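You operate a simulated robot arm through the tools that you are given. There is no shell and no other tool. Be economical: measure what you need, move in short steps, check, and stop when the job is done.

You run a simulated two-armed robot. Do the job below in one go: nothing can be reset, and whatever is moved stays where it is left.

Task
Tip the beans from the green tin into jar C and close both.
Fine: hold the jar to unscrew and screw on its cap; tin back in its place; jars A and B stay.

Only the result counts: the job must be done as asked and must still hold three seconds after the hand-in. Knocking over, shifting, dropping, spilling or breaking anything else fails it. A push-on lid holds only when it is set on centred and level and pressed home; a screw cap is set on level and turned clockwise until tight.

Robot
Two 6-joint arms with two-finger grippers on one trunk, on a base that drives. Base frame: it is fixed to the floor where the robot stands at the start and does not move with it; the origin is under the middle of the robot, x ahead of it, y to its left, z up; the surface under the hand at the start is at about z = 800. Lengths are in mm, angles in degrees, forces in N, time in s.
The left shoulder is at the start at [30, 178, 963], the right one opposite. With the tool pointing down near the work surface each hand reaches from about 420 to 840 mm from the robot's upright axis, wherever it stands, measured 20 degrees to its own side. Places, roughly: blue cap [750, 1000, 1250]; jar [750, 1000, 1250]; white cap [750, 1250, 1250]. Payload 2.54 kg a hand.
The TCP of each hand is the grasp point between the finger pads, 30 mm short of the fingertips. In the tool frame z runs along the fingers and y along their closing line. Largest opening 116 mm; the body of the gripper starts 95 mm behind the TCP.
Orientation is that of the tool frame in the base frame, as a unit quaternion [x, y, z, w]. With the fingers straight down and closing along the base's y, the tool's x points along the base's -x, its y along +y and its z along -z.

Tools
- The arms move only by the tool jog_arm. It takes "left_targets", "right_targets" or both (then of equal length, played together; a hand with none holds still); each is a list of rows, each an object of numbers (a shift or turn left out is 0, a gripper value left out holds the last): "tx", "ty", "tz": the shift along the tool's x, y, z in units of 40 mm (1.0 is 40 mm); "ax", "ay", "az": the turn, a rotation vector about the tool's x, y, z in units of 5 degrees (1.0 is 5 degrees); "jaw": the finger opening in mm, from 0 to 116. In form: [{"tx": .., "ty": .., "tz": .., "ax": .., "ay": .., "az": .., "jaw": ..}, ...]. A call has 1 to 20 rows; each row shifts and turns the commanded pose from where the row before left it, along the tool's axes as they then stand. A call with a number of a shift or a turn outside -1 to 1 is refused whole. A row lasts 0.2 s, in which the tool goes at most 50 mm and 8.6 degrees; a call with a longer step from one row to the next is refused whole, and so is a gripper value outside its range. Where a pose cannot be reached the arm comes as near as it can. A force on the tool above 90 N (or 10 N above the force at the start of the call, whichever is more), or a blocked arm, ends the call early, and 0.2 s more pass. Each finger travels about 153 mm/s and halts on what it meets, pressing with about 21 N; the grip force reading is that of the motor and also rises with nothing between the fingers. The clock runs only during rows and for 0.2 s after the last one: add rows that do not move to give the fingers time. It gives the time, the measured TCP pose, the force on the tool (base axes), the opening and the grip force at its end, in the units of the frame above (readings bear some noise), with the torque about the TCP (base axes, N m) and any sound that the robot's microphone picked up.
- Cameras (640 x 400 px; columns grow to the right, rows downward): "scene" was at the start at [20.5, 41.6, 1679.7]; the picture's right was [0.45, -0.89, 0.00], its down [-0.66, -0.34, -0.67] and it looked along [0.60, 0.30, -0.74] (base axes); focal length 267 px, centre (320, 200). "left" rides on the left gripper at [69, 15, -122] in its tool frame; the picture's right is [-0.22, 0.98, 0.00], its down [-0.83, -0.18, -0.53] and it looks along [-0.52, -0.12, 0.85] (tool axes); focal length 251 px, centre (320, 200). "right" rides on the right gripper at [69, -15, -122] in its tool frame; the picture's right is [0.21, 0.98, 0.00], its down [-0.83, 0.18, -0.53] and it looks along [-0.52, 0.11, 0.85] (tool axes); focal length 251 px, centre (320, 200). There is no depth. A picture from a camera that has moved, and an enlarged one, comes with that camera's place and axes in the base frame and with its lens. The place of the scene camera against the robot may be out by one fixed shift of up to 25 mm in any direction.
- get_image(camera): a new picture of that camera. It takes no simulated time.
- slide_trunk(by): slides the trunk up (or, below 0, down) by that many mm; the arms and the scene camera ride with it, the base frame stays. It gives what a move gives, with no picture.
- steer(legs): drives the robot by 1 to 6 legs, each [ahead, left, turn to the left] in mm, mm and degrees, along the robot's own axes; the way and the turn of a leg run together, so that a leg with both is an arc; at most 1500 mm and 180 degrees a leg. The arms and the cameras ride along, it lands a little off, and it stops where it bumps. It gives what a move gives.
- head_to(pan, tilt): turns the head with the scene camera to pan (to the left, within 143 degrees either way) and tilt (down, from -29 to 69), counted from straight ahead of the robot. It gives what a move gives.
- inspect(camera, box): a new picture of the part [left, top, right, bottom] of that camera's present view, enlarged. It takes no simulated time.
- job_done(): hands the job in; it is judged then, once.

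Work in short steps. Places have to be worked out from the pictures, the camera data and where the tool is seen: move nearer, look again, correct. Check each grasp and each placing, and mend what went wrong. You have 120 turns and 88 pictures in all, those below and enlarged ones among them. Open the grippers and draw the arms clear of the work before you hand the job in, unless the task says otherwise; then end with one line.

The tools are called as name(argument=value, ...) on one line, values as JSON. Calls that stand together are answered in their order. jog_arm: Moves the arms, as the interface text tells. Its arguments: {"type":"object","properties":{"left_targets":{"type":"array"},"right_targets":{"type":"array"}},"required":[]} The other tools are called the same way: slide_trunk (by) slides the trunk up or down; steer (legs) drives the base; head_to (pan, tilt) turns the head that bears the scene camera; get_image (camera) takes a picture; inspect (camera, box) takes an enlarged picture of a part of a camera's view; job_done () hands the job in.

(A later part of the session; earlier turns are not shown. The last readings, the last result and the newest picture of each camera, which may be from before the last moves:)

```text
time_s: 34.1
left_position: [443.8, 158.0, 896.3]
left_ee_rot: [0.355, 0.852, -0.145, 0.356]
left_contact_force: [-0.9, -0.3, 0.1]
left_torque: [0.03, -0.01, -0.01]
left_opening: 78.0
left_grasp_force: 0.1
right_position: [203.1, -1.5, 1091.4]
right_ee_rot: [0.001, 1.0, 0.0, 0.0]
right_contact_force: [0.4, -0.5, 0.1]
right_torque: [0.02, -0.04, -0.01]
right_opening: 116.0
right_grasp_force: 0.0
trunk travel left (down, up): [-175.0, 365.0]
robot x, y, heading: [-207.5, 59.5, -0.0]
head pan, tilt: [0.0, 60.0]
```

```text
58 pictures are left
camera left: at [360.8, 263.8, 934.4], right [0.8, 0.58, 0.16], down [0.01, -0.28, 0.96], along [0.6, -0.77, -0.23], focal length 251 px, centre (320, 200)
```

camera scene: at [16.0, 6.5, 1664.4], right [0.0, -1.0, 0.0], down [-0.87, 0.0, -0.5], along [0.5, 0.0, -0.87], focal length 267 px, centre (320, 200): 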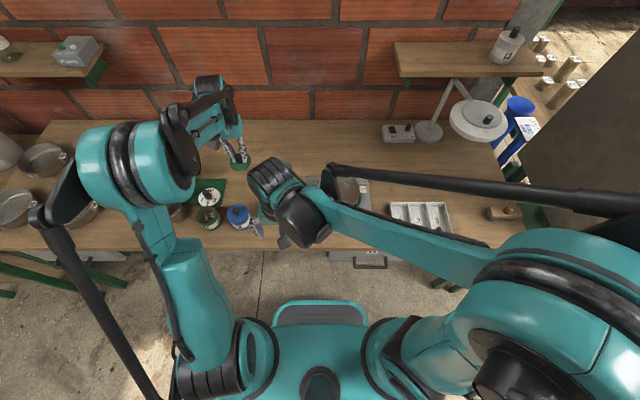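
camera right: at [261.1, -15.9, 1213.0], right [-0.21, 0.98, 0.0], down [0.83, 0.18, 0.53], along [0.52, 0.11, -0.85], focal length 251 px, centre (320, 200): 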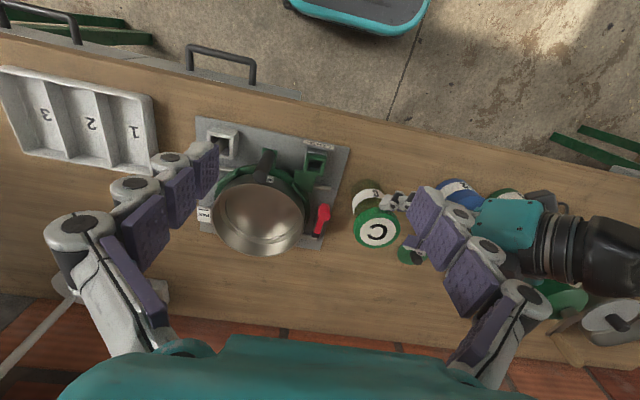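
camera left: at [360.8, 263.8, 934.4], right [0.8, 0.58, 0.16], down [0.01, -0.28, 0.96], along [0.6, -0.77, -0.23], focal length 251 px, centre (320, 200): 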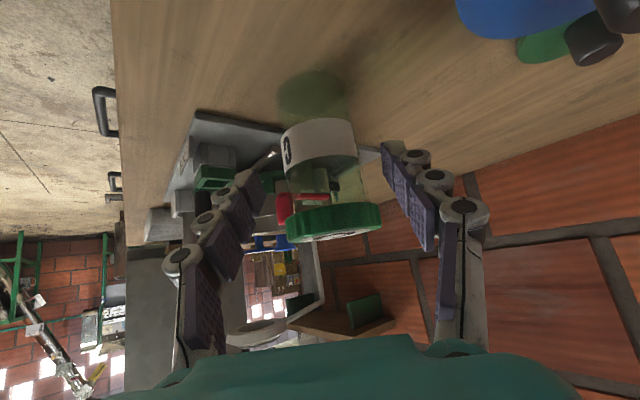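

Reach is fine now and the jar is centred between the fingers. I'll advance the last 64 mm, then check before closing.

jog_arm(left_targets=[{"tz": 0.5}, {"tz": 0.5}, {"tz": 0.6}, {}])

get_image(camera="left")

get_image(camera="scene")

```text
time_s: 35.1
left_position: [473.6, 124.3, 852.0]
left_ee_rot: [0.355, 0.852, -0.145, 0.357]
left_contact_force: [0.3, 0.8, -0.4]
left_torque: [0.02, -0.01, 0.0]
left_opening: 78.1
left_grasp_force: 0.0
right_position: [202.2, -0.9, 1091.9]
right_ee_rot: [0.001, 1.0, 0.0, -0.001]
right_contact_force: [0.2, -0.5, 0.3]
right_torque: [-0.01, -0.01, 0.03]
right_opening: 116.1
right_grasp_force: 0.1
trunk travel left (down, up): [-175.0, 365.0]
robot x, y, heading: [-206.9, 60.3, -0.3]
head pan, tilt: [0.0, 60.0]
```

```text
57 pictures are left
camera left: at [391.1, 231.3, 889.5], right [0.8, 0.58, 0.16], down [0.01, -0.28, 0.96], along [0.6, -0.77, -0.23], focal length 251 px, centre (320, 200)
```

left: 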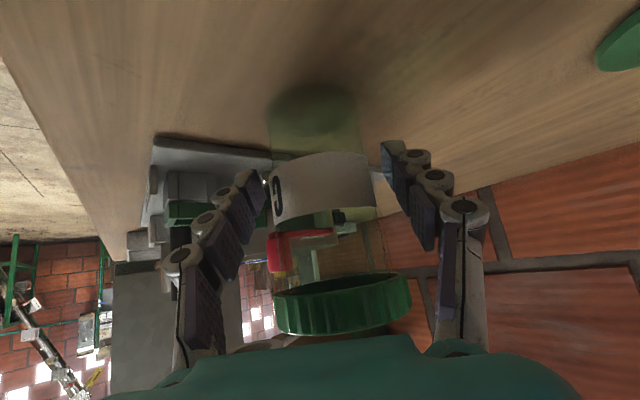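

```text
56 pictures are left
camera scene: at [-190.4, 65.7, 1664.4], right [0.0, -1.0, 0.0], down [-0.87, 0.0, -0.5], along [0.5, 0.0, -0.87], focal length 267 px, centre (320, 200)
```

scene: 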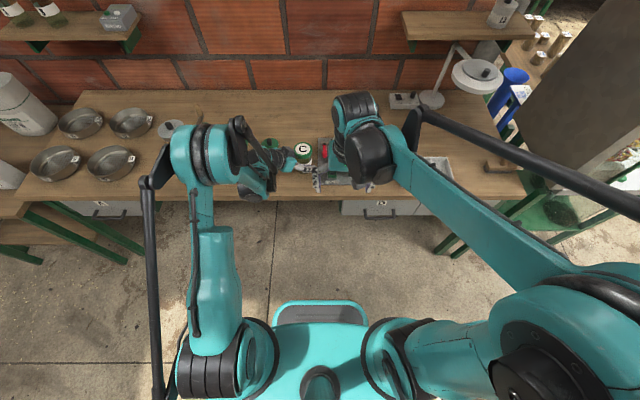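

The jar is centred between the pads and the palm clears the cap. I'll close on the body.

jog_arm(left_targets=[{"jaw": 64}, {"jaw": 58}, {"jaw": 50}, {"jaw": 40}, {}, {}])

get_image(camera="left")

```text
time_s: 36.5
left_position: [474.5, 124.9, 852.1]
left_ee_rot: [0.355, 0.852, -0.145, 0.356]
left_contact_force: [0.0, 0.1, 0.7]
left_torque: [0.05, 0.0, 0.0]
left_opening: 58.1
left_grasp_force: 21.1
right_position: [203.3, -1.8, 1091.4]
right_ee_rot: [0.001, 1.0, 0.0, 0.0]
right_contact_force: [-0.2, 0.3, 0.4]
right_torque: [-0.01, 0.03, 0.0]
right_opening: 115.9
right_grasp_force: 0.1
trunk travel left (down, up): [-175.0, 365.0]
robot x, y, heading: [-207.4, 59.8, -0.1]
head pan, tilt: [0.0, 60.0]
```

```text
55 pictures are left
camera left: at [391.3, 231.4, 889.5], right [0.8, 0.58, 0.16], down [0.01, -0.28, 0.96], along [0.6, -0.77, -0.23], focal length 251 px, centre (320, 200)
```

left: 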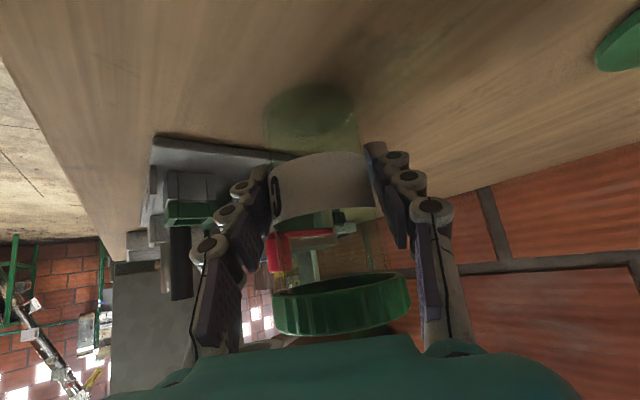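

The jar is held at 58 mm. I'll bring the right hand over the cap and yaw it clockwise, leaving room to turn counter-clockwise.

jog_arm(right_targets=[{"tx": -0.8625, "ty": 0.379, "tz": 0.25, "jaw": 100}, {"tx": -0.8625, "ty": 0.379, "tz": 0.25}, {"tx": -0.8625, "ty": 0.379, "tz": 0.25}, {"tx": -0.8625, "ty": 0.379, "tz": 0.25}, {"tx": -0.8625, "ty": 0.379, "tz": 0.25}, {"tx": -0.8625, "ty": 0.379, "tz": 0.25}, {"tx": -0.8625, "ty": 0.379, "tz": 0.25}, {"tx": -0.8625, "ty": 0.379, "tz": 0.25}, {"az": 1}, {"az": 1}, {"az": 1}, {"az": 1}, {"az": 1}, {"az": 1}, {"az": 1}, {"az": 1}, {"az": 1}, {}])

get_image(camera="right")

get_image(camera="scene")

```text
time_s: 40.3
left_position: [474.5, 125.2, 851.9]
left_ee_rot: [0.356, 0.852, -0.145, 0.355]
left_contact_force: [-0.5, -0.4, 1.0]
left_torque: [-0.03, -0.01, -0.02]
left_opening: 58.3
left_grasp_force: 21.2
right_position: [479.7, 119.9, 1010.6]
right_ee_rot: [0.384, 0.923, 0.0, 0.0]
right_contact_force: [0.1, -0.3, -0.1]
right_torque: [0.0, -0.01, -0.01]
right_opening: 99.9
right_grasp_force: 0.1
trunk travel left (down, up): [-175.0, 365.0]
robot x, y, heading: [-205.6, 57.5, -0.2]
head pan, tilt: [0.0, 60.0]
```

```text
54 pictures are left
camera right: at [419.8, 158.5, 1132.7], right [0.54, 0.84, 0.0], down [0.71, -0.46, 0.53], along [0.45, -0.29, -0.85], focal length 251 px, centre (320, 200)
```

right: 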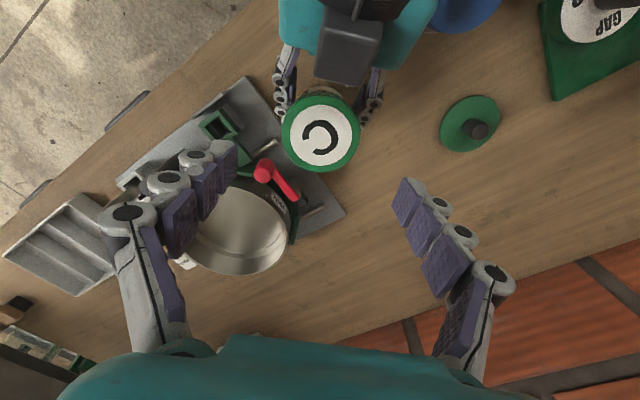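

```text
53 pictures are left
camera scene: at [-189.9, 65.5, 1664.4], right [0.0, -1.0, 0.0], down [-0.87, 0.0, -0.5], along [0.5, 0.0, -0.87], focal length 267 px, centre (320, 200)
```

scene: 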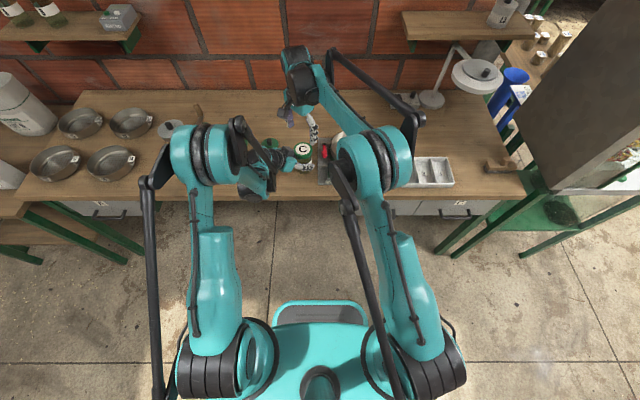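

The cap centre reads about (477, 121). I'll finish the yaw to −90°, recentre, and lower until the fingertips reach cap-top level for a check.

jog_arm(right_targets=[{"az": 1}, {"az": 1}, {"az": 1}, {"az": 1}, {"az": 1}, {"az": 1}, {"az": 1}, {"az": 1}, {"az": 1}, {"tx": 0.03, "ty": -0.07, "tz": 0.6}, {"tz": 0.6}, {"tz": 0.3}, {}])

get_image(camera="right")

```text
time_s: 43.1
left_position: [474.3, 124.7, 851.7]
left_ee_rot: [0.356, 0.852, -0.146, 0.354]
left_contact_force: [-0.9, -0.1, 0.7]
left_torque: [-0.04, 0.03, -0.04]
left_opening: 58.3
left_grasp_force: 21.3
right_position: [475.5, 119.7, 951.8]
right_ee_rot: [0.708, 0.707, 0.0, 0.0]
right_contact_force: [-0.2, -0.3, -0.6]
right_torque: [0.01, 0.0, -0.02]
right_opening: 100.1
right_grasp_force: 0.1
trunk travel left (down, up): [-175.0, 365.0]
robot x, y, heading: [-207.9, 62.6, -0.2]
head pan, tilt: [0.0, 60.0]
```

```text
52 pictures are left
camera right: at [461.4, 189.7, 1073.7], right [0.98, 0.21, 0.0], down [0.18, -0.83, 0.53], along [0.11, -0.52, -0.85], focal length 251 px, centre (320, 200)
```

right: 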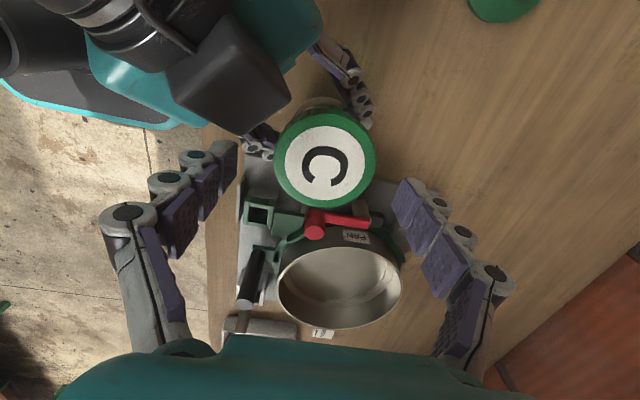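

Best fit for the cap is (479, 121.5) with the top near 912. I'll centre, descend to TCP z ≈ 928 and close on the cap.

jog_arm(right_targets=[{"tx": 0.05, "ty": 0.09, "tz": 0.3}, {"tz": 0.3}, {}, {"jaw": 80}, {"jaw": 66}, {"jaw": 55}, {}, {}])

get_image(camera="right")

```text
time_s: 44.9
left_position: [476.0, 125.8, 851.1]
left_ee_rot: [0.355, 0.852, -0.145, 0.356]
left_contact_force: [6.8, -0.8, 0.6]
left_torque: [0.03, 0.26, 0.07]
left_opening: 58.2
left_grasp_force: 21.2
right_position: [480.4, 122.0, 928.1]
right_ee_rot: [0.708, 0.707, 0.0, 0.0]
right_contact_force: [-7.4, 2.1, 1.9]
right_torque: [0.01, 0.28, -0.04]
right_opening: 66.6
right_grasp_force: 21.0
trunk travel left (down, up): [-175.0, 365.0]
robot x, y, heading: [-211.3, 57.1, -0.2]
head pan, tilt: [0.0, 60.0]
```

```text
51 pictures are left
camera right: at [465.2, 191.6, 1048.8], right [0.98, 0.21, 0.0], down [0.18, -0.83, 0.53], along [0.11, -0.52, -0.85], focal length 251 px, centre (320, 200)
```

right: 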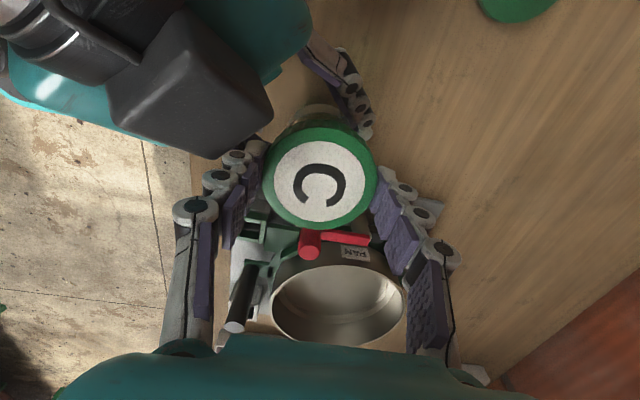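

The cap is gripped (66.6 mm). I'll centre out the small side force and try a 30° counter-clockwise turn.

jog_arm(right_targets=[{"ty": -0.04}, {"az": -1}, {"az": -1}, {"az": -1}, {"az": -1}, {"az": -1}, {"az": -1}, {}])

```text
time_s: 46.7
left_position: [474.7, 124.4, 852.9]
left_ee_rot: [0.356, 0.852, -0.146, 0.355]
left_contact_force: [-4.1, -2.0, -0.1]
left_torque: [-0.11, 0.01, -0.04]
left_opening: 58.6
left_grasp_force: 20.6
right_position: [477.3, 120.9, 927.7]
right_ee_rot: [0.5, 0.866, 0.0, 0.0]
right_contact_force: [3.7, 0.2, 1.7]
right_torque: [0.04, -0.14, -0.02]
right_opening: 66.7
right_grasp_force: 21.0
trunk travel left (down, up): [-175.0, 365.0]
robot x, y, heading: [-209.3, 58.7, -0.2]
head pan, tilt: [0.0, 60.0]
```

It turned with little torque. I'll continue to 90° and look at whether the cap turned with the fingers.

jog_arm(right_targets=[{"az": -1}, {"az": -1}, {"az": -1}, {"az": -1}, {"az": -1}, {"az": -1}, {"az": -1}, {"az": -1}, {"az": -1}, {"az": -1}, {"az": -1}, {"az": -1}, {}])

get_image(camera="right")

```text
time_s: 49.5
left_position: [474.5, 126.4, 851.6]
left_ee_rot: [0.355, 0.852, -0.144, 0.356]
left_contact_force: [9.9, 12.0, 0.8]
left_torque: [0.05, 0.1, 0.1]
left_opening: 58.1
left_grasp_force: 21.0
right_position: [478.0, 122.5, 928.5]
right_ee_rot: [0.001, 1.0, 0.0, 0.0]
right_contact_force: [-8.4, -10.8, 4.9]
right_torque: [-0.73, 0.38, -0.09]
right_opening: 66.4
right_grasp_force: 20.9
trunk travel left (down, up): [-175.0, 365.0]
robot x, y, heading: [-204.7, 56.3, -0.5]
head pan, tilt: [0.0, 60.0]
```

```text
50 pictures are left
camera right: at [410.0, 107.2, 1049.7], right [-0.21, 0.98, 0.0], down [0.83, 0.18, 0.53], along [0.52, 0.11, -0.85], focal length 251 px, centre (320, 200)
```

right: 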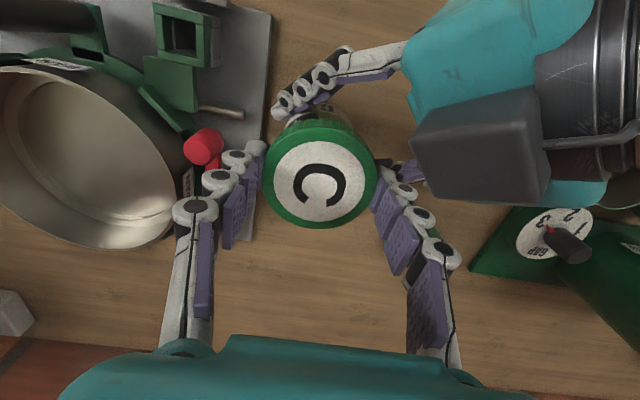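

The cap turned with the fingers. I'll check with the left camera that the jar itself didn't rotate.

get_image(camera="left")

```text
49 pictures are left
camera left: at [391.5, 231.8, 889.5], right [0.8, 0.58, 0.16], down [0.01, -0.28, 0.96], along [0.6, -0.77, -0.23], focal length 251 px, centre (320, 200)
```

left: 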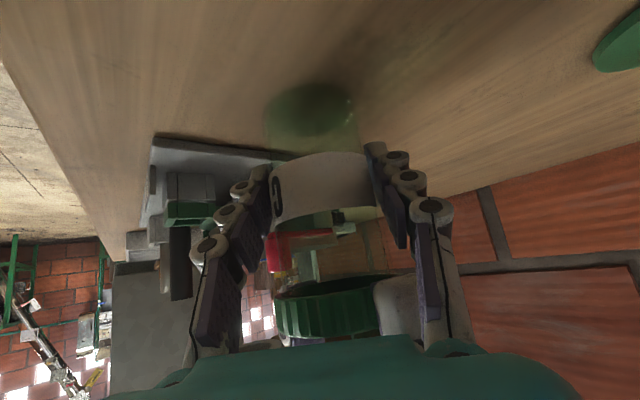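

The jar stayed put while the cap turned. I'll regrip: open slightly, turn back 90° and close again.

jog_arm(right_targets=[{"jaw": 78}, {}, {"az": 1}, {"az": 1}, {"az": 1}, {"az": 1}, {"az": 1}, {"az": 1}, {"az": 1}, {"az": 1}, {"az": 1}, {"az": 1}, {"az": 1}, {"az": 1}, {"az": 1}, {"az": 1}, {"az": 1}, {"az": 1}, {"az": 1}, {"az": 1}])

jog_arm(right_targets=[{"jaw": 55}, {}, {}, {"az": -1}, {"az": -1}, {"az": -1}, {"az": -1}, {"az": -1}, {"az": -1}, {"az": -1}, {"az": -1}, {"az": -1}, {"az": -1}, {"az": -1}, {"az": -1}, {"az": -1}, {"az": -1}, {"az": -1}, {"az": -1}, {"az": -1}])

get_image(camera="right")

```text
time_s: 53.7
left_position: [474.1, 124.7, 851.7]
left_ee_rot: [0.356, 0.852, -0.145, 0.355]
left_contact_force: [-0.1, -0.3, 1.6]
left_torque: [0.04, -0.04, -0.02]
left_opening: 58.2
left_grasp_force: 21.5
right_position: [480.0, 122.6, 926.3]
right_ee_rot: [0.709, 0.706, 0.0, 0.0]
right_contact_force: [-0.2, -0.8, -0.5]
right_torque: [0.0, -0.01, 0.01]
right_opening: 77.8
right_grasp_force: 0.1
trunk travel left (down, up): [-175.0, 365.0]
robot x, y, heading: [-205.1, 59.5, -0.2]
head pan, tilt: [0.0, 60.0]
```

```text
time_s: 57.9
left_position: [474.2, 124.7, 852.1]
left_ee_rot: [0.355, 0.852, -0.144, 0.355]
left_contact_force: [4.9, 5.9, -1.2]
left_torque: [-0.29, -0.27, 0.07]
left_opening: 58.3
left_grasp_force: 20.9
right_position: [478.5, 122.1, 928.6]
right_ee_rot: [0.044, 0.999, -0.001, 0.001]
right_contact_force: [-1.2, -6.0, 5.5]
right_torque: [-0.07, 0.07, -0.04]
right_opening: 66.9
right_grasp_force: 21.4
trunk travel left (down, up): [-175.0, 365.0]
robot x, y, heading: [-207.4, 61.0, -0.1]
head pan, tilt: [0.0, 60.0]
```

```text
48 pictures are left
camera right: at [408.3, 112.7, 1048.7], right [-0.13, 0.99, 0.0], down [0.84, 0.11, 0.54], along [0.53, 0.07, -0.84], focal length 251 px, centre (320, 200)
```

right: 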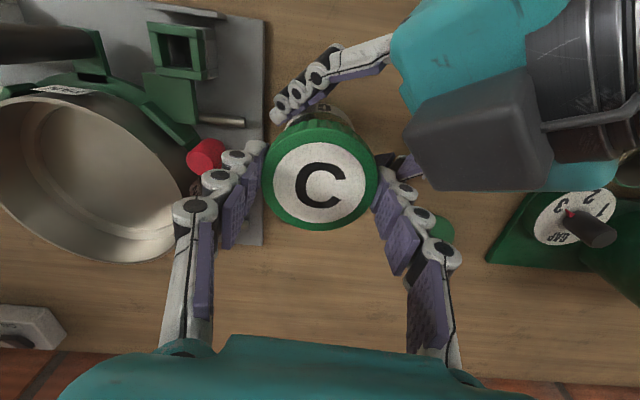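

About 175° is off and a small upward force shows the cap rising. I'll do another stroke with the hand raised 1.5 mm.

jog_arm(right_targets=[{"jaw": 78}, {"tz": -0.04}, {"az": 1}, {"az": 1}, {"az": 1}, {"az": 1}, {"az": 1}, {"az": 1}, {"az": 1}, {"az": 1}, {"az": 1}, {"az": 1}, {"az": 1}, {"az": 1}, {"az": 1}, {"az": 1}, {"az": 1}, {"az": 1}, {"az": 1}])

jog_arm(right_targets=[{"jaw": 55}, {}, {}, {"az": -1}, {"az": -1}, {"az": -1}, {"az": -1}, {"az": -1}, {"az": -1}, {"az": -1}, {"az": -1}, {"az": -1}, {"az": -1}, {"az": -1}, {"az": -1}, {"az": -1}, {"az": -1}, {"az": -1}, {"az": -1}, {"az": -1}])

jog_arm(right_targets=[{"tz": -0.05}, {}])

```text
time_s: 61.9
left_position: [475.2, 125.0, 851.6]
left_ee_rot: [0.355, 0.853, -0.145, 0.355]
left_contact_force: [-0.9, 0.6, 1.1]
left_torque: [-0.01, -0.08, 0.02]
left_opening: 58.2
left_grasp_force: 21.2
right_position: [479.2, 122.3, 930.2]
right_ee_rot: [0.708, 0.706, -0.001, 0.0]
right_contact_force: [-0.8, -0.7, 0.9]
right_torque: [-0.01, 0.01, 0.0]
right_opening: 78.1
right_grasp_force: 0.0
trunk travel left (down, up): [-175.0, 365.0]
robot x, y, heading: [-213.1, 57.8, -0.1]
head pan, tilt: [0.0, 60.0]
```

```text
time_s: 66.1
left_position: [475.7, 125.5, 852.2]
left_ee_rot: [0.356, 0.852, -0.145, 0.356]
left_contact_force: [8.8, 6.7, -6.7]
left_torque: [-0.15, -0.03, 0.01]
left_opening: 57.8
left_grasp_force: 21.0
right_position: [478.2, 121.3, 927.6]
right_ee_rot: [0.044, 0.999, 0.0, 0.001]
right_contact_force: [-4.6, -7.8, 16.3]
right_torque: [-0.22, 0.14, -0.03]
right_opening: 66.6
right_grasp_force: 21.3
trunk travel left (down, up): [-175.0, 365.0]
robot x, y, heading: [-205.9, 58.0, -0.1]
head pan, tilt: [0.0, 60.0]
```

```text
time_s: 66.7
left_position: [474.6, 125.0, 851.2]
left_ee_rot: [0.354, 0.852, -0.144, 0.357]
left_contact_force: [4.0, 9.9, 5.6]
left_torque: [-0.06, -0.08, 0.05]
left_opening: 57.7
left_grasp_force: 21.2
right_position: [479.2, 120.7, 928.6]
right_ee_rot: [0.045, 0.999, 0.0, 0.0]
right_contact_force: [-3.0, -8.1, -1.8]
right_torque: [-0.41, 0.13, 0.01]
right_opening: 66.5
right_grasp_force: 21.0
trunk travel left (down, up): [-175.0, 365.0]
robot x, y, heading: [-207.7, 57.7, -0.1]
head pan, tilt: [0.0, 60.0]
```

Around 260° and still threaded. One more stroke, following the cap upward slightly.

jog_arm(right_targets=[{"jaw": 78}, {}, {"az": 1}, {"az": 1}, {"az": 1}, {"az": 1}, {"az": 1}, {"az": 1}, {"az": 1}, {"az": 1}, {"az": 1}, {"az": 1}, {"az": 1}, {"az": 1}, {"az": 1}, {"az": 1}, {"az": 1}, {"az": 1}, {"az": 1}])

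jog_arm(right_targets=[{"jaw": 55}, {}, {}, {"az": -1, "tz": -0.002}, {"az": -1, "tz": -0.002}, {"az": -1, "tz": -0.002}, {"az": -1, "tz": -0.002}, {"az": -1, "tz": -0.002}, {"az": -1, "tz": -0.002}, {"az": -1, "tz": -0.002}, {"az": -1, "tz": -0.002}, {"az": -1, "tz": -0.002}, {"az": -1, "tz": -0.002}, {"az": -1, "tz": -0.002}, {"az": -1, "tz": -0.002}, {"az": -1, "tz": -0.002}, {"az": -1, "tz": -0.002}, {"az": -1, "tz": -0.002}, {"az": -1, "tz": -0.002}, {"az": -1, "tz": -0.002}])

jog_arm(right_targets=[{"tz": -0.06}, {}])

get_image(camera="left")

```text
time_s: 70.7
left_position: [474.9, 124.8, 851.2]
left_ee_rot: [0.355, 0.852, -0.145, 0.356]
left_contact_force: [-1.6, -0.8, 2.7]
left_torque: [0.03, 0.0, 0.07]
left_opening: 58.2
left_grasp_force: 21.3
right_position: [478.2, 123.2, 932.5]
right_ee_rot: [0.708, 0.706, 0.0, -0.001]
right_contact_force: [0.4, -0.3, -0.7]
right_torque: [0.01, -0.01, -0.03]
right_opening: 78.0
right_grasp_force: 0.1
trunk travel left (down, up): [-175.0, 365.0]
robot x, y, heading: [-203.4, 60.9, -0.1]
head pan, tilt: [0.0, 60.0]
```

```text
time_s: 74.9
left_position: [474.5, 123.5, 851.0]
left_ee_rot: [0.355, 0.853, -0.145, 0.355]
left_contact_force: [0.8, 1.4, 2.7]
left_torque: [-0.22, 0.23, 0.06]
left_opening: 58.3
left_grasp_force: 20.9
right_position: [476.8, 122.5, 931.5]
right_ee_rot: [0.045, 0.999, 0.0, 0.0]
right_contact_force: [-1.1, -3.9, 0.7]
right_torque: [-0.04, 0.03, -0.02]
right_opening: 66.7
right_grasp_force: 21.1
trunk travel left (down, up): [-175.0, 365.0]
robot x, y, heading: [-207.0, 57.8, 0.0]
head pan, tilt: [0.0, 60.0]
```

```text
time_s: 75.5
left_position: [475.1, 125.0, 851.2]
left_ee_rot: [0.356, 0.852, -0.146, 0.355]
left_contact_force: [-0.4, 1.3, 2.3]
left_torque: [-0.11, 0.08, 0.03]
left_opening: 58.1
left_grasp_force: 21.3
right_position: [478.4, 122.1, 935.9]
right_ee_rot: [0.044, 0.999, 0.0, 0.0]
right_contact_force: [0.1, -2.0, -0.3]
right_torque: [-0.01, -0.01, 0.02]
right_opening: 66.9
right_grasp_force: 21.4
trunk travel left (down, up): [-175.0, 365.0]
robot x, y, heading: [-209.9, 59.5, -0.3]
head pan, tilt: [0.0, 60.0]
```

```text
47 pictures are left
camera left: at [391.2, 231.3, 889.5], right [0.8, 0.58, 0.16], down [0.01, -0.28, 0.96], along [0.6, -0.77, -0.23], focal length 251 px, centre (320, 200)
```

left: 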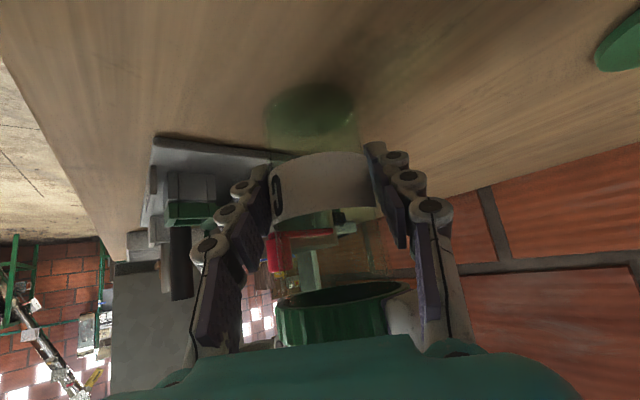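

The lift met no force, so the cap is free. I'll raise it straight up and check.

jog_arm(right_targets=[{"tz": -0.3}, {"tz": -0.7}, {"tz": -0.9}, {"tz": -0.9}, {}])

get_image(camera="right")

```text
time_s: 76.7
left_position: [474.9, 123.7, 850.6]
left_ee_rot: [0.356, 0.852, -0.145, 0.355]
left_contact_force: [-0.4, 0.6, 0.4]
left_torque: [0.07, 0.04, -0.01]
left_opening: 58.0
left_grasp_force: 20.6
right_position: [479.4, 122.8, 1044.9]
right_ee_rot: [0.044, 0.999, 0.0, 0.0]
right_contact_force: [0.4, -0.3, 0.3]
right_torque: [0.02, -0.01, -0.02]
right_opening: 66.5
right_grasp_force: 21.1
trunk travel left (down, up): [-175.0, 365.0]
robot x, y, heading: [-210.0, 60.1, -0.1]
head pan, tilt: [0.0, 60.0]
```

```text
46 pictures are left
camera right: at [408.8, 113.8, 1166.4], right [-0.13, 0.99, 0.0], down [0.84, 0.11, 0.53], along [0.53, 0.07, -0.85], focal length 251 px, centre (320, 200)
```

right: 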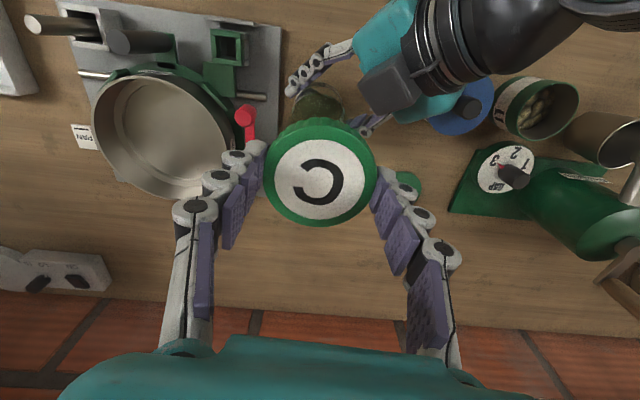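

The cap is off. I'll park the right hand with the cap off to the right, then release the jar and back the left hand out.

jog_arm(right_targets=[{"tx": 0.18, "ty": -0.9, "tz": -0.1}, {"tx": 0.18, "ty": -0.9, "tz": -0.1}, {"tx": 0.18, "ty": -0.9, "tz": -0.1}, {"tx": 0.18, "ty": -0.9, "tz": -0.1}, {"tx": 0.18, "ty": -0.9, "tz": -0.1}, {"tx": 0.18, "ty": -0.9, "tz": -0.1}, {"tx": 0.18, "ty": -0.9, "tz": -0.1}, {}])

jog_arm(left_targets=[{"jaw": 64}, {"jaw": 78}, {}, {"tz": -0.5}, {"tz": -0.8}, {"tz": -0.9}, {"tz": -0.9}, {}])

get_image(camera="left")

get_image(camera="scene")

```text
time_s: 78.5
left_position: [475.2, 125.0, 850.8]
left_ee_rot: [0.356, 0.852, -0.146, 0.355]
left_contact_force: [-0.7, 0.2, 0.2]
left_torque: [0.07, 0.04, 0.02]
left_opening: 57.9
left_grasp_force: 21.3
right_position: [405.0, -124.0, 1073.6]
right_ee_rot: [0.044, 0.999, 0.0, 0.0]
right_contact_force: [0.1, -0.3, -0.2]
right_torque: [-0.04, 0.01, -0.03]
right_opening: 66.7
right_grasp_force: 21.1
trunk travel left (down, up): [-175.0, 365.0]
robot x, y, heading: [-204.2, 56.7, 0.1]
head pan, tilt: [0.0, 60.0]
```

```text
time_s: 80.3
left_position: [412.8, 190.6, 940.0]
left_ee_rot: [0.355, 0.852, -0.146, 0.355]
left_contact_force: [0.4, -0.1, -0.9]
left_torque: [0.0, 0.0, 0.03]
left_opening: 78.1
left_grasp_force: 0.1
right_position: [405.1, -123.8, 1072.5]
right_ee_rot: [0.045, 0.999, -0.001, 0.0]
right_contact_force: [1.0, 0.1, -0.7]
right_torque: [0.01, 0.02, -0.01]
right_opening: 66.5
right_grasp_force: 20.9
trunk travel left (down, up): [-175.0, 365.0]
robot x, y, heading: [-209.4, 60.7, 0.0]
head pan, tilt: [0.0, 60.0]
```

```text
45 pictures are left
camera left: at [329.1, 296.4, 977.5], right [0.8, 0.58, 0.16], down [0.01, -0.28, 0.96], along [0.6, -0.77, -0.23], focal length 251 px, centre (320, 200)
```

left: 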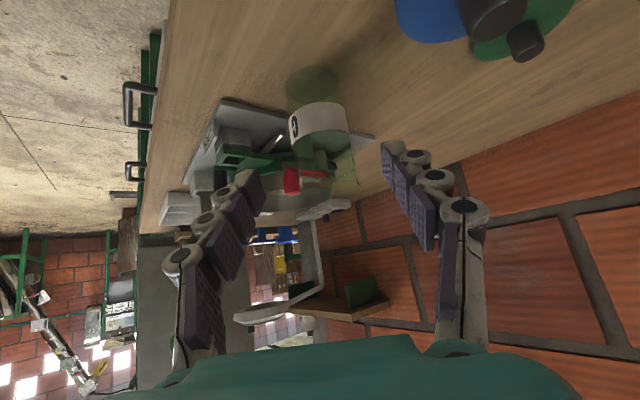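

```text
44 pictures are left
camera scene: at [-188.8, 65.1, 1664.3], right [0.0, -1.0, 0.0], down [-0.87, 0.0, -0.5], along [0.5, 0.0, -0.87], focal length 267 px, centre (320, 200)
```

scene: 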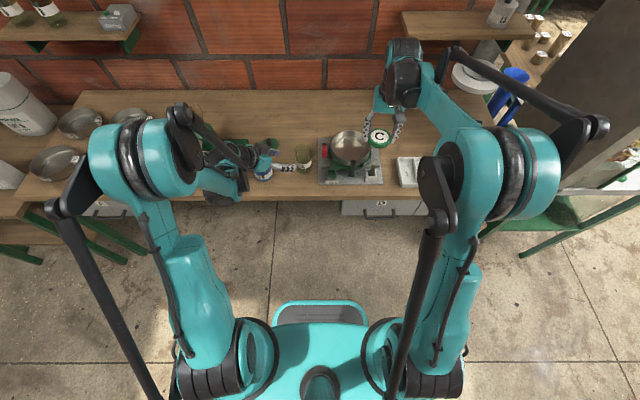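

The jar stands open and steady. Next I'll turn the left hand to approach the tin straight from the front, about 30° below horizontal, with the jaws on its ±y sides.

jog_arm(left_targets=[{"tx": -0.7, "tz": -0.7}, {"tx": -0.7, "tz": -0.7}, {"tx": -0.7, "tz": -0.7}, {"ay": 1}, {"ay": 1}, {"ay": 1}, {"ay": 1}, {"ay": 1}, {"ay": 1}, {"ay": 1}, {"ay": 1}, {"ay": 1}, {}])

jog_arm(left_targets=[{"az": -1, "jaw": 86}, {"az": -1}, {"az": -1}, {"az": -1}, {"az": -1}, {"az": -1}, {"az": -1}, {"az": -1}, {"az": -1}, {"tx": 0.2625, "ty": 0.83, "tz": 0.25}, {"tx": 0.2625, "ty": 0.83, "tz": 0.25}, {"tx": 0.2625, "ty": 0.83, "tz": 0.25}, {"tx": 0.2625, "ty": 0.83, "tz": 0.25}, {"tx": 0.2625, "ty": 0.83, "tz": 0.25}, {"tx": 0.2625, "ty": 0.83, "tz": 0.25}, {}])

jog_arm(left_targets=[{"ay": -1}, {"ay": -1}, {"ay": -1}, {"ay": -1}, {"ay": -1}, {"ay": -1}, {"ay": -1}, {"ay": -1}, {"ay": -1}, {"ay": -1}, {"ay": -1}, {"ay": -1}, {}])

get_image(camera="left")

```text
time_s: 83.1
left_position: [412.1, 186.9, 1057.8]
left_ee_rot: [0.383, 0.924, 0.002, 0.002]
left_contact_force: [-0.3, 0.2, 0.0]
left_torque: [0.0, 0.0, 0.02]
left_opening: 78.3
left_grasp_force: 0.1
right_position: [403.7, -124.6, 1074.1]
right_ee_rot: [0.045, 0.999, 0.001, 0.0]
right_contact_force: [-0.3, 1.5, 0.7]
right_torque: [-0.06, -0.02, -0.01]
right_opening: 66.6
right_grasp_force: 20.8
trunk travel left (down, up): [-175.0, 365.0]
robot x, y, heading: [-206.8, 60.2, -0.1]
head pan, tilt: [0.0, 60.0]
```

```text
time_s: 86.5
left_position: [349.3, 388.9, 995.7]
left_ee_rot: [0.002, 1.0, 0.001, 0.002]
left_contact_force: [0.2, 0.6, -1.2]
left_torque: [0.03, 0.01, 0.0]
left_opening: 86.0
left_grasp_force: 0.1
right_position: [404.5, -124.7, 1075.0]
right_ee_rot: [0.045, 0.999, -0.001, 0.0]
right_contact_force: [-0.1, -0.4, -1.0]
right_torque: [0.02, 0.01, 0.0]
right_opening: 66.6
right_grasp_force: 21.6
trunk travel left (down, up): [-175.0, 365.0]
robot x, y, heading: [-206.1, 60.7, -0.4]
head pan, tilt: [0.0, 60.0]
```

```text
time_s: 89.3
left_position: [351.2, 385.5, 998.1]
left_ee_rot: [0.002, 0.864, 0.0, 0.503]
left_contact_force: [-0.6, 0.4, 0.0]
left_torque: [0.0, -0.03, -0.02]
left_opening: 86.0
left_grasp_force: 0.0
right_position: [404.2, -124.5, 1072.6]
right_ee_rot: [0.045, 0.999, 0.0, 0.001]
right_contact_force: [0.1, 0.3, 0.4]
right_torque: [0.01, 0.0, -0.01]
right_opening: 66.6
right_grasp_force: 20.8
trunk travel left (down, up): [-175.0, 365.0]
robot x, y, heading: [-207.2, 57.0, -0.2]
head pan, tilt: [0.0, 60.0]
```

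```text
43 pictures are left
camera left: at [211.3, 401.7, 998.0], right [0.11, 0.98, 0.19], down [-0.06, -0.18, 0.98], along [0.99, -0.12, 0.04], focal length 251 px, centre (320, 200)
```

left: 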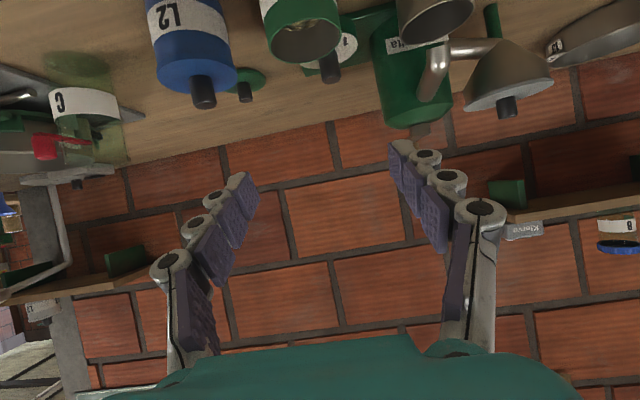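

Before grasping, I'll check in free air that the wrist can level and roll about 140°.

jog_arm(left_targets=[{"ay": -1}, {"ay": -1}, {"ay": -1}, {"ay": -1}, {"ay": -1}, {"ay": -1}, {"az": 1}, {"az": 1}, {"az": 1}, {"az": 1}, {"az": 1}, {"az": 1}, {"az": 1}, {"az": 1}, {"az": 1}, {"az": 1}, {"az": 1}, {"az": 1}, {"az": 1}, {"az": 1}])

jog_arm(left_targets=[{"az": 1}, {"az": 1}, {"az": 1}, {"az": 1}, {"az": 1}, {"az": 1}, {"az": 1}, {"az": 1}, {"az": 1}, {"az": 1}, {"az": 1}, {"az": 1}, {"az": 1}, {"az": 1}, {}])

```text
time_s: 93.5
left_position: [405.6, 414.2, 1098.7]
left_ee_rot: [0.407, 0.576, 0.407, 0.581]
left_contact_force: [-0.2, 0.2, -0.6]
left_torque: [0.02, -0.02, 0.02]
left_opening: 86.0
left_grasp_force: 0.1
left hand out of reach, approached as far as the arm can: row 1, 2, 3, 4, 5, 6
right_position: [403.6, -124.6, 1073.3]
right_ee_rot: [0.045, 0.999, 0.0, 0.0]
right_contact_force: [-0.9, 0.4, 0.0]
right_torque: [-0.02, 0.01, 0.03]
right_opening: 66.3
right_grasp_force: 21.2
trunk travel left (down, up): [-175.0, 365.0]
robot x, y, heading: [-209.9, 64.0, -0.4]
head pan, tilt: [0.0, 60.0]
```

```text
time_s: 96.7
left_position: [430.7, 286.4, 1082.2]
left_ee_rot: [0.687, 0.28, 0.63, 0.23]
left_contact_force: [0.1, -0.4, 0.3]
left_torque: [0.01, 0.03, -0.04]
left_opening: 86.1
left_grasp_force: 0.1
left hand out of reach, approached as far as the arm can: row 3, 4, 5, 6, 7, 8, 9, 10, 11, 12, 13, 14
right_position: [404.6, -123.4, 1073.4]
right_ee_rot: [0.044, 0.999, 0.0, 0.0]
right_contact_force: [-0.3, 0.6, 0.5]
right_torque: [0.0, -0.02, 0.0]
right_opening: 66.4
right_grasp_force: 21.0
trunk travel left (down, up): [-175.0, 365.0]
robot x, y, heading: [-205.0, 58.7, -0.4]
head pan, tilt: [0.0, 60.0]
```

The limits came partly from being too close. I'll undo, back the base up 180 mm, move the hand forward correspondingly, and retest.

jog_arm(left_targets=[{"az": -1}, {"az": -1}, {"az": -1}, {"az": -1}, {"az": -1}, {"az": -1}, {"az": -1}, {"az": -1}, {"az": -1}, {"az": -1}, {"az": -1}, {"az": -1}, {"az": -1}, {"az": -1}])

jog_arm(left_targets=[{"az": -1}, {"az": -1}, {"az": -1}, {"az": -1}, {"az": -1}, {"az": -1}, {"az": -1}, {"az": -1}, {"az": -1}, {"az": -1}, {"az": -1}, {"az": -1}, {"az": -1}, {"az": -1}, {"ay": 1}, {"ay": 1}, {"ay": 1}, {"ay": 1}, {"ay": 1}, {"ay": 1}])

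steer(legs=[[-180, 0, 0]])

```text
time_s: 99.7
left_position: [431.2, 287.0, 1082.6]
left_ee_rot: [0.402, 0.62, 0.382, 0.554]
left_contact_force: [0.9, 0.8, -0.1]
left_torque: [-0.01, 0.03, -0.01]
left_opening: 86.2
left_grasp_force: 0.0
right_position: [405.4, -124.4, 1074.3]
right_ee_rot: [0.045, 0.999, -0.001, 0.0]
right_contact_force: [0.1, -0.2, -0.8]
right_torque: [0.01, -0.02, -0.01]
right_opening: 66.5
right_grasp_force: 21.3
trunk travel left (down, up): [-175.0, 365.0]
robot x, y, heading: [-207.0, 58.8, 0.1]
head pan, tilt: [0.0, 60.0]
```

```text
time_s: 103.9
left_position: [430.4, 286.7, 1081.7]
left_ee_rot: [-0.024, 0.888, -0.01, 0.458]
left_contact_force: [0.1, -0.1, -0.2]
left_torque: [0.03, 0.01, -0.02]
left_opening: 85.8
left_grasp_force: 0.2
right_position: [404.8, -124.5, 1074.8]
right_ee_rot: [0.044, 0.999, -0.001, 0.0]
right_contact_force: [0.4, -0.8, 0.2]
right_torque: [0.02, 0.0, 0.01]
right_opening: 66.5
right_grasp_force: 20.6
trunk travel left (down, up): [-175.0, 365.0]
robot x, y, heading: [-204.7, 63.7, 0.0]
head pan, tilt: [0.0, 60.0]
```

```text
time_s: 105.4
left_position: [250.2, 285.7, 1083.9]
left_ee_rot: [-0.023, 0.888, -0.011, 0.459]
left_contact_force: [0.1, 0.2, 0.1]
left_torque: [-0.01, -0.03, 0.01]
left_opening: 85.9
left_grasp_force: 0.1
right_position: [221.8, -124.2, 1073.9]
right_ee_rot: [0.046, 0.999, -0.001, 0.001]
right_contact_force: [0.0, 0.0, -0.7]
right_torque: [-0.03, -0.03, 0.03]
right_opening: 66.5
right_grasp_force: 20.9
trunk travel left (down, up): [-175.0, 365.0]
robot x, y, heading: [-385.6, 59.9, -0.1]
head pan, tilt: [0.0, 60.0]
```

The hand is near e=35° with a small roll error. I'll correct that, move above and left of the jar as in the pour pose, and retest levelling there.

jog_arm(left_targets=[{"az": 0.56}, {"ay": -1}, {"tx": -0.24, "ty": -0.343, "tz": 0.8}, {"tx": -0.24, "ty": -0.343, "tz": 0.8}, {"tx": -0.24, "ty": -0.343, "tz": 0.8}, {"tx": -0.24, "ty": -0.343, "tz": 0.8}, {"tx": -0.24, "ty": -0.343, "tz": 0.8}, {"tx": -0.24, "ty": -0.343, "tz": 0.8}, {"tx": -0.24, "ty": -0.343, "tz": 0.8}, {"ay": -1}, {"ay": -1}, {"ay": -1}, {"ay": -1}, {"ay": -1}, {"ay": -1}, {}])

jog_arm(left_targets=[{"az": 1}, {"az": 1}, {"az": 1}, {"az": 1}, {"az": 1}, {"az": 1}, {"az": 1}, {"az": 1}, {"az": 1}, {"az": 1}, {"az": 1}, {"az": 1}, {"az": 1}, {"az": 1}, {"az": 1}, {"az": 1}, {"az": 1}, {"az": 1}, {"az": 1}, {"az": 1}])

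```text
time_s: 108.8
left_position: [478.7, 192.0, 1027.5]
left_ee_rot: [-0.002, 0.716, 0.002, 0.698]
left_contact_force: [-0.1, -0.1, 0.7]
left_torque: [0.03, 0.02, 0.0]
left_opening: 86.0
left_grasp_force: 0.1
right_position: [223.0, -125.3, 1073.5]
right_ee_rot: [0.045, 0.999, 0.0, -0.001]
right_contact_force: [-0.5, 0.3, 0.4]
right_torque: [-0.02, 0.01, 0.02]
right_opening: 66.0
right_grasp_force: 20.8
trunk travel left (down, up): [-175.0, 365.0]
robot x, y, heading: [-385.5, 60.0, -0.4]
head pan, tilt: [0.0, 60.0]
```

```text
time_s: 113.0
left_position: [478.9, 190.4, 1026.1]
left_ee_rot: [0.543, 0.457, 0.541, 0.451]
left_contact_force: [0.0, 0.2, 0.6]
left_torque: [-0.01, 0.01, 0.01]
left_opening: 86.0
left_grasp_force: 0.0
right_position: [223.0, -124.9, 1073.2]
right_ee_rot: [0.045, 0.999, 0.001, -0.001]
right_contact_force: [0.1, 0.4, -0.3]
right_torque: [-0.01, -0.03, 0.0]
right_opening: 66.2
right_grasp_force: 21.0
trunk travel left (down, up): [-175.0, 365.0]
robot x, y, heading: [-386.9, 59.8, -0.2]
head pan, tilt: [0.0, 60.0]
```

100° of roll works here. I'll test 40° more.

jog_arm(left_targets=[{"az": 1}, {"az": 1}, {"az": 1}, {"az": 1}, {"az": 1}, {"az": 1}, {"az": 1}, {"az": 1}])

```text
time_s: 114.8
left_position: [478.4, 191.5, 1026.3]
left_ee_rot: [0.667, 0.243, 0.662, 0.24]
left_contact_force: [-0.2, -0.1, 0.3]
left_torque: [0.02, 0.02, -0.01]
left_opening: 86.2
left_grasp_force: 0.1
right_position: [225.6, -124.4, 1073.7]
right_ee_rot: [0.045, 0.999, 0.0, 0.0]
right_contact_force: [-0.4, -0.4, 0.1]
right_torque: [0.0, -0.01, 0.03]
right_opening: 66.1
right_grasp_force: 21.2
trunk travel left (down, up): [-175.0, 365.0]
robot x, y, heading: [-388.7, 58.5, -0.1]
head pan, tilt: [0.0, 60.0]
```

The full 140° roll is reachable from here. I'll unwind, return to e=30°, and go to the tin's pre-grasp point.

jog_arm(left_targets=[{"az": -1}, {"az": -1}, {"az": -1}, {"az": -1}, {"az": -1}, {"az": -1}, {"az": -1}, {"az": -1}, {"az": -1}, {"az": -1}, {"az": -1}, {"az": -1}, {"az": -1}, {"az": -1}, {"az": -1}, {"az": -1}, {"az": -1}, {"az": -1}, {"az": -1}, {"az": -1}])

jog_arm(left_targets=[{"az": -1}, {"az": -1}, {"az": -1}, {"az": -1}, {"az": -1}, {"az": -1}, {"az": -1}, {"az": -1}, {"ay": 1}, {"ay": 1}, {"ay": 1}, {"ay": 1}, {"ay": 1}, {"ay": 1}, {"ay": 0.2}, {}])

jog_arm(left_targets=[{"tx": 0.578, "ty": 0.619, "tz": -0.128}, {"tx": 0.578, "ty": 0.619, "tz": -0.128}, {"tx": 0.578, "ty": 0.619, "tz": -0.128}, {"tx": 0.578, "ty": 0.619, "tz": -0.128}, {"tx": 0.578, "ty": 0.619, "tz": -0.128}, {"tx": 0.578, "ty": 0.619, "tz": -0.128}, {"tx": 0.578, "ty": 0.619, "tz": -0.128}, {"tx": 0.578, "ty": 0.619, "tz": -0.128}, {}])

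get_image(camera="left")

```text
time_s: 119.0
left_position: [478.0, 190.5, 1026.4]
left_ee_rot: [0.242, 0.667, 0.242, 0.661]
left_contact_force: [-0.3, 1.1, 0.3]
left_torque: [0.0, 0.03, -0.02]
left_opening: 86.1
left_grasp_force: 0.0
right_position: [223.4, -125.1, 1075.8]
right_ee_rot: [0.046, 0.999, 0.0, 0.0]
right_contact_force: [-0.1, 0.1, 0.0]
right_torque: [0.01, 0.0, 0.0]
right_opening: 66.5
right_grasp_force: 21.6
trunk travel left (down, up): [-175.0, 365.0]
robot x, y, heading: [-388.7, 60.9, -0.1]
head pan, tilt: [0.0, 60.0]
```

```text
time_s: 122.4
left_position: [479.7, 189.9, 1026.3]
left_ee_rot: [-0.002, 0.872, 0.001, 0.489]
left_contact_force: [0.2, -0.7, -0.2]
left_torque: [-0.03, -0.02, -0.04]
left_opening: 86.1
left_grasp_force: 0.0
right_position: [224.9, -124.0, 1073.9]
right_ee_rot: [0.046, 0.999, 0.0, 0.0]
right_contact_force: [-0.8, 0.3, -0.2]
right_torque: [0.0, 0.01, 0.03]
right_opening: 66.5
right_grasp_force: 20.8
trunk travel left (down, up): [-175.0, 365.0]
robot x, y, heading: [-385.4, 59.4, -0.3]
head pan, tilt: [0.0, 60.0]
```

```text
time_s: 124.4
left_position: [346.3, 387.8, 890.6]
left_ee_rot: [0.0, 0.873, 0.0, 0.488]
left_contact_force: [0.3, 0.2, -0.4]
left_torque: [0.01, 0.02, 0.05]
left_opening: 86.0
left_grasp_force: 0.0
right_position: [223.4, -125.4, 1074.7]
right_ee_rot: [0.045, 0.999, 0.0, 0.0]
right_contact_force: [0.6, -0.1, 0.6]
right_torque: [0.01, -0.02, -0.01]
right_opening: 66.3
right_grasp_force: 20.6
trunk travel left (down, up): [-175.0, 365.0]
robot x, y, heading: [-386.3, 58.3, -0.2]
head pan, tilt: [0.0, 60.0]
```

```text
42 pictures are left
camera left: at [208.4, 402.2, 896.5], right [0.11, 0.98, 0.18], down [-0.02, -0.18, 0.98], along [0.99, -0.11, 0.0], focal length 251 px, centre (320, 200)
```

left: 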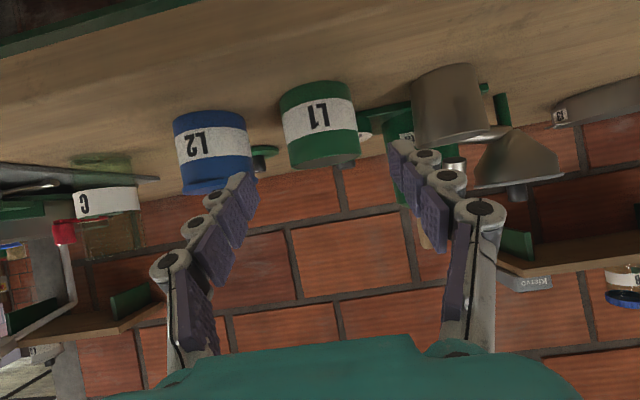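

The tin is dead ahead at y ≈ 388.5. I'll advance 115 mm along the tool axis to straddle it.

jog_arm(left_targets=[{"ty": 0.02, "tz": 0.72}, {"tx": -0.02, "tz": 0.72}, {"tz": 0.72}, {"tz": 0.72}, {}])

get_image(camera="left")

inspect(camera="scene", box=[150, 100, 350, 225])

```text
time_s: 125.6
left_position: [443.3, 389.4, 828.2]
left_ee_rot: [0.0, 0.872, 0.0, 0.489]
left_contact_force: [-0.4, 0.4, 0.8]
left_torque: [0.01, 0.01, 0.01]
left_opening: 86.1
left_grasp_force: 0.0
right_position: [223.0, -124.8, 1073.4]
right_ee_rot: [0.045, 0.999, 0.0, 0.0]
right_contact_force: [0.3, 0.5, -0.5]
right_torque: [0.01, 0.01, 0.0]
right_opening: 66.1
right_grasp_force: 20.3
trunk travel left (down, up): [-175.0, 365.0]
robot x, y, heading: [-384.7, 64.3, -0.4]
head pan, tilt: [0.0, 60.0]
```

```text
41 pictures are left
camera left: at [305.0, 403.4, 833.9], right [0.11, 0.98, 0.18], down [-0.02, -0.18, 0.98], along [0.99, -0.11, 0.0], focal length 251 px, centre (320, 200)
```

left: 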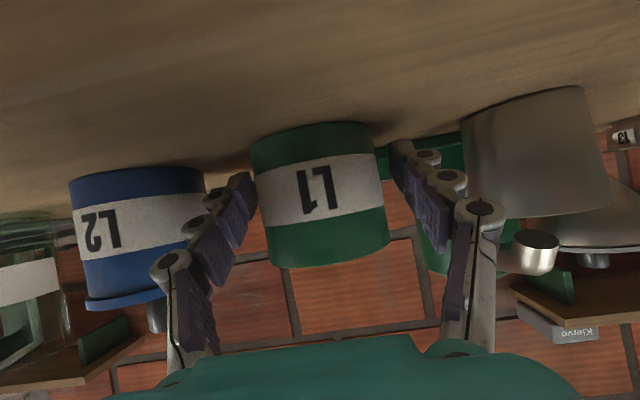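

```text
3.20 times, centred on (250, 162) of scene
camera zoom: at [-370.8, 65.8, 1664.4], right [0.0, -1.0, 0.0], down [-0.87, 0.0, -0.5], along [0.5, 0.0, -0.87], focal length 855 px, centre (544, 320)
```

zoom: 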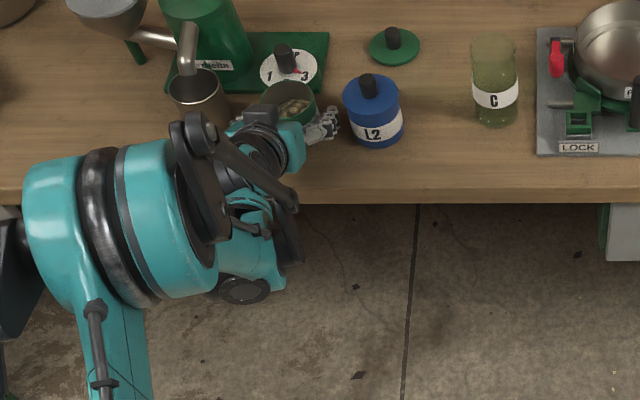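

The tin is centred between the pads with clearance on both sides. I'll close.

jog_arm(left_targets=[{"jaw": 76}, {"jaw": 70}, {"jaw": 64}, {"jaw": 55}, {}, {}])

jog_arm(left_targets=[{"tx": -0.213, "tz": -0.131}, {"tx": -0.213, "tz": -0.131}, {}])

get_image(camera="left")

```text
time_s: 127.0
left_position: [443.8, 388.8, 829.3]
left_ee_rot: [-0.001, 0.872, 0.001, 0.489]
left_contact_force: [-0.3, -0.8, 1.1]
left_torque: [0.07, -0.04, 0.0]
left_opening: 66.3
left_grasp_force: 20.8
right_position: [223.2, -124.3, 1074.4]
right_ee_rot: [0.046, 0.999, 0.0, 0.0]
right_contact_force: [0.0, -1.2, 0.4]
right_torque: [0.01, 0.0, 0.01]
right_opening: 66.1
right_grasp_force: 20.9
trunk travel left (down, up): [-175.0, 365.0]
robot x, y, heading: [-387.6, 64.7, -0.2]
head pan, tilt: [0.0, 60.0]
```

```text
time_s: 127.8
left_position: [444.6, 390.2, 851.3]
left_ee_rot: [-0.001, 0.872, 0.001, 0.489]
left_contact_force: [1.1, -0.4, -0.9]
left_torque: [0.04, 0.01, -0.01]
left_opening: 66.1
left_grasp_force: 21.3
right_position: [223.1, -123.6, 1075.0]
right_ee_rot: [0.046, 0.999, 0.0, 0.0]
right_contact_force: [0.4, 0.0, -0.5]
right_torque: [0.03, 0.02, 0.03]
right_opening: 66.3
right_grasp_force: 20.8
trunk travel left (down, up): [-175.0, 365.0]
robot x, y, heading: [-388.0, 61.2, -0.3]
head pan, tilt: [0.0, 60.0]
```

```text
39 pictures are left
camera left: at [306.1, 404.3, 855.2], right [0.11, 0.98, 0.18], down [-0.02, -0.18, 0.98], along [0.99, -0.11, 0.0], focal length 251 px, centre (320, 200)
```

left: 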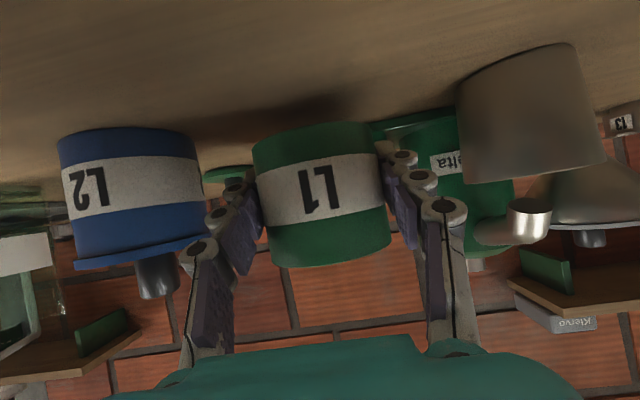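

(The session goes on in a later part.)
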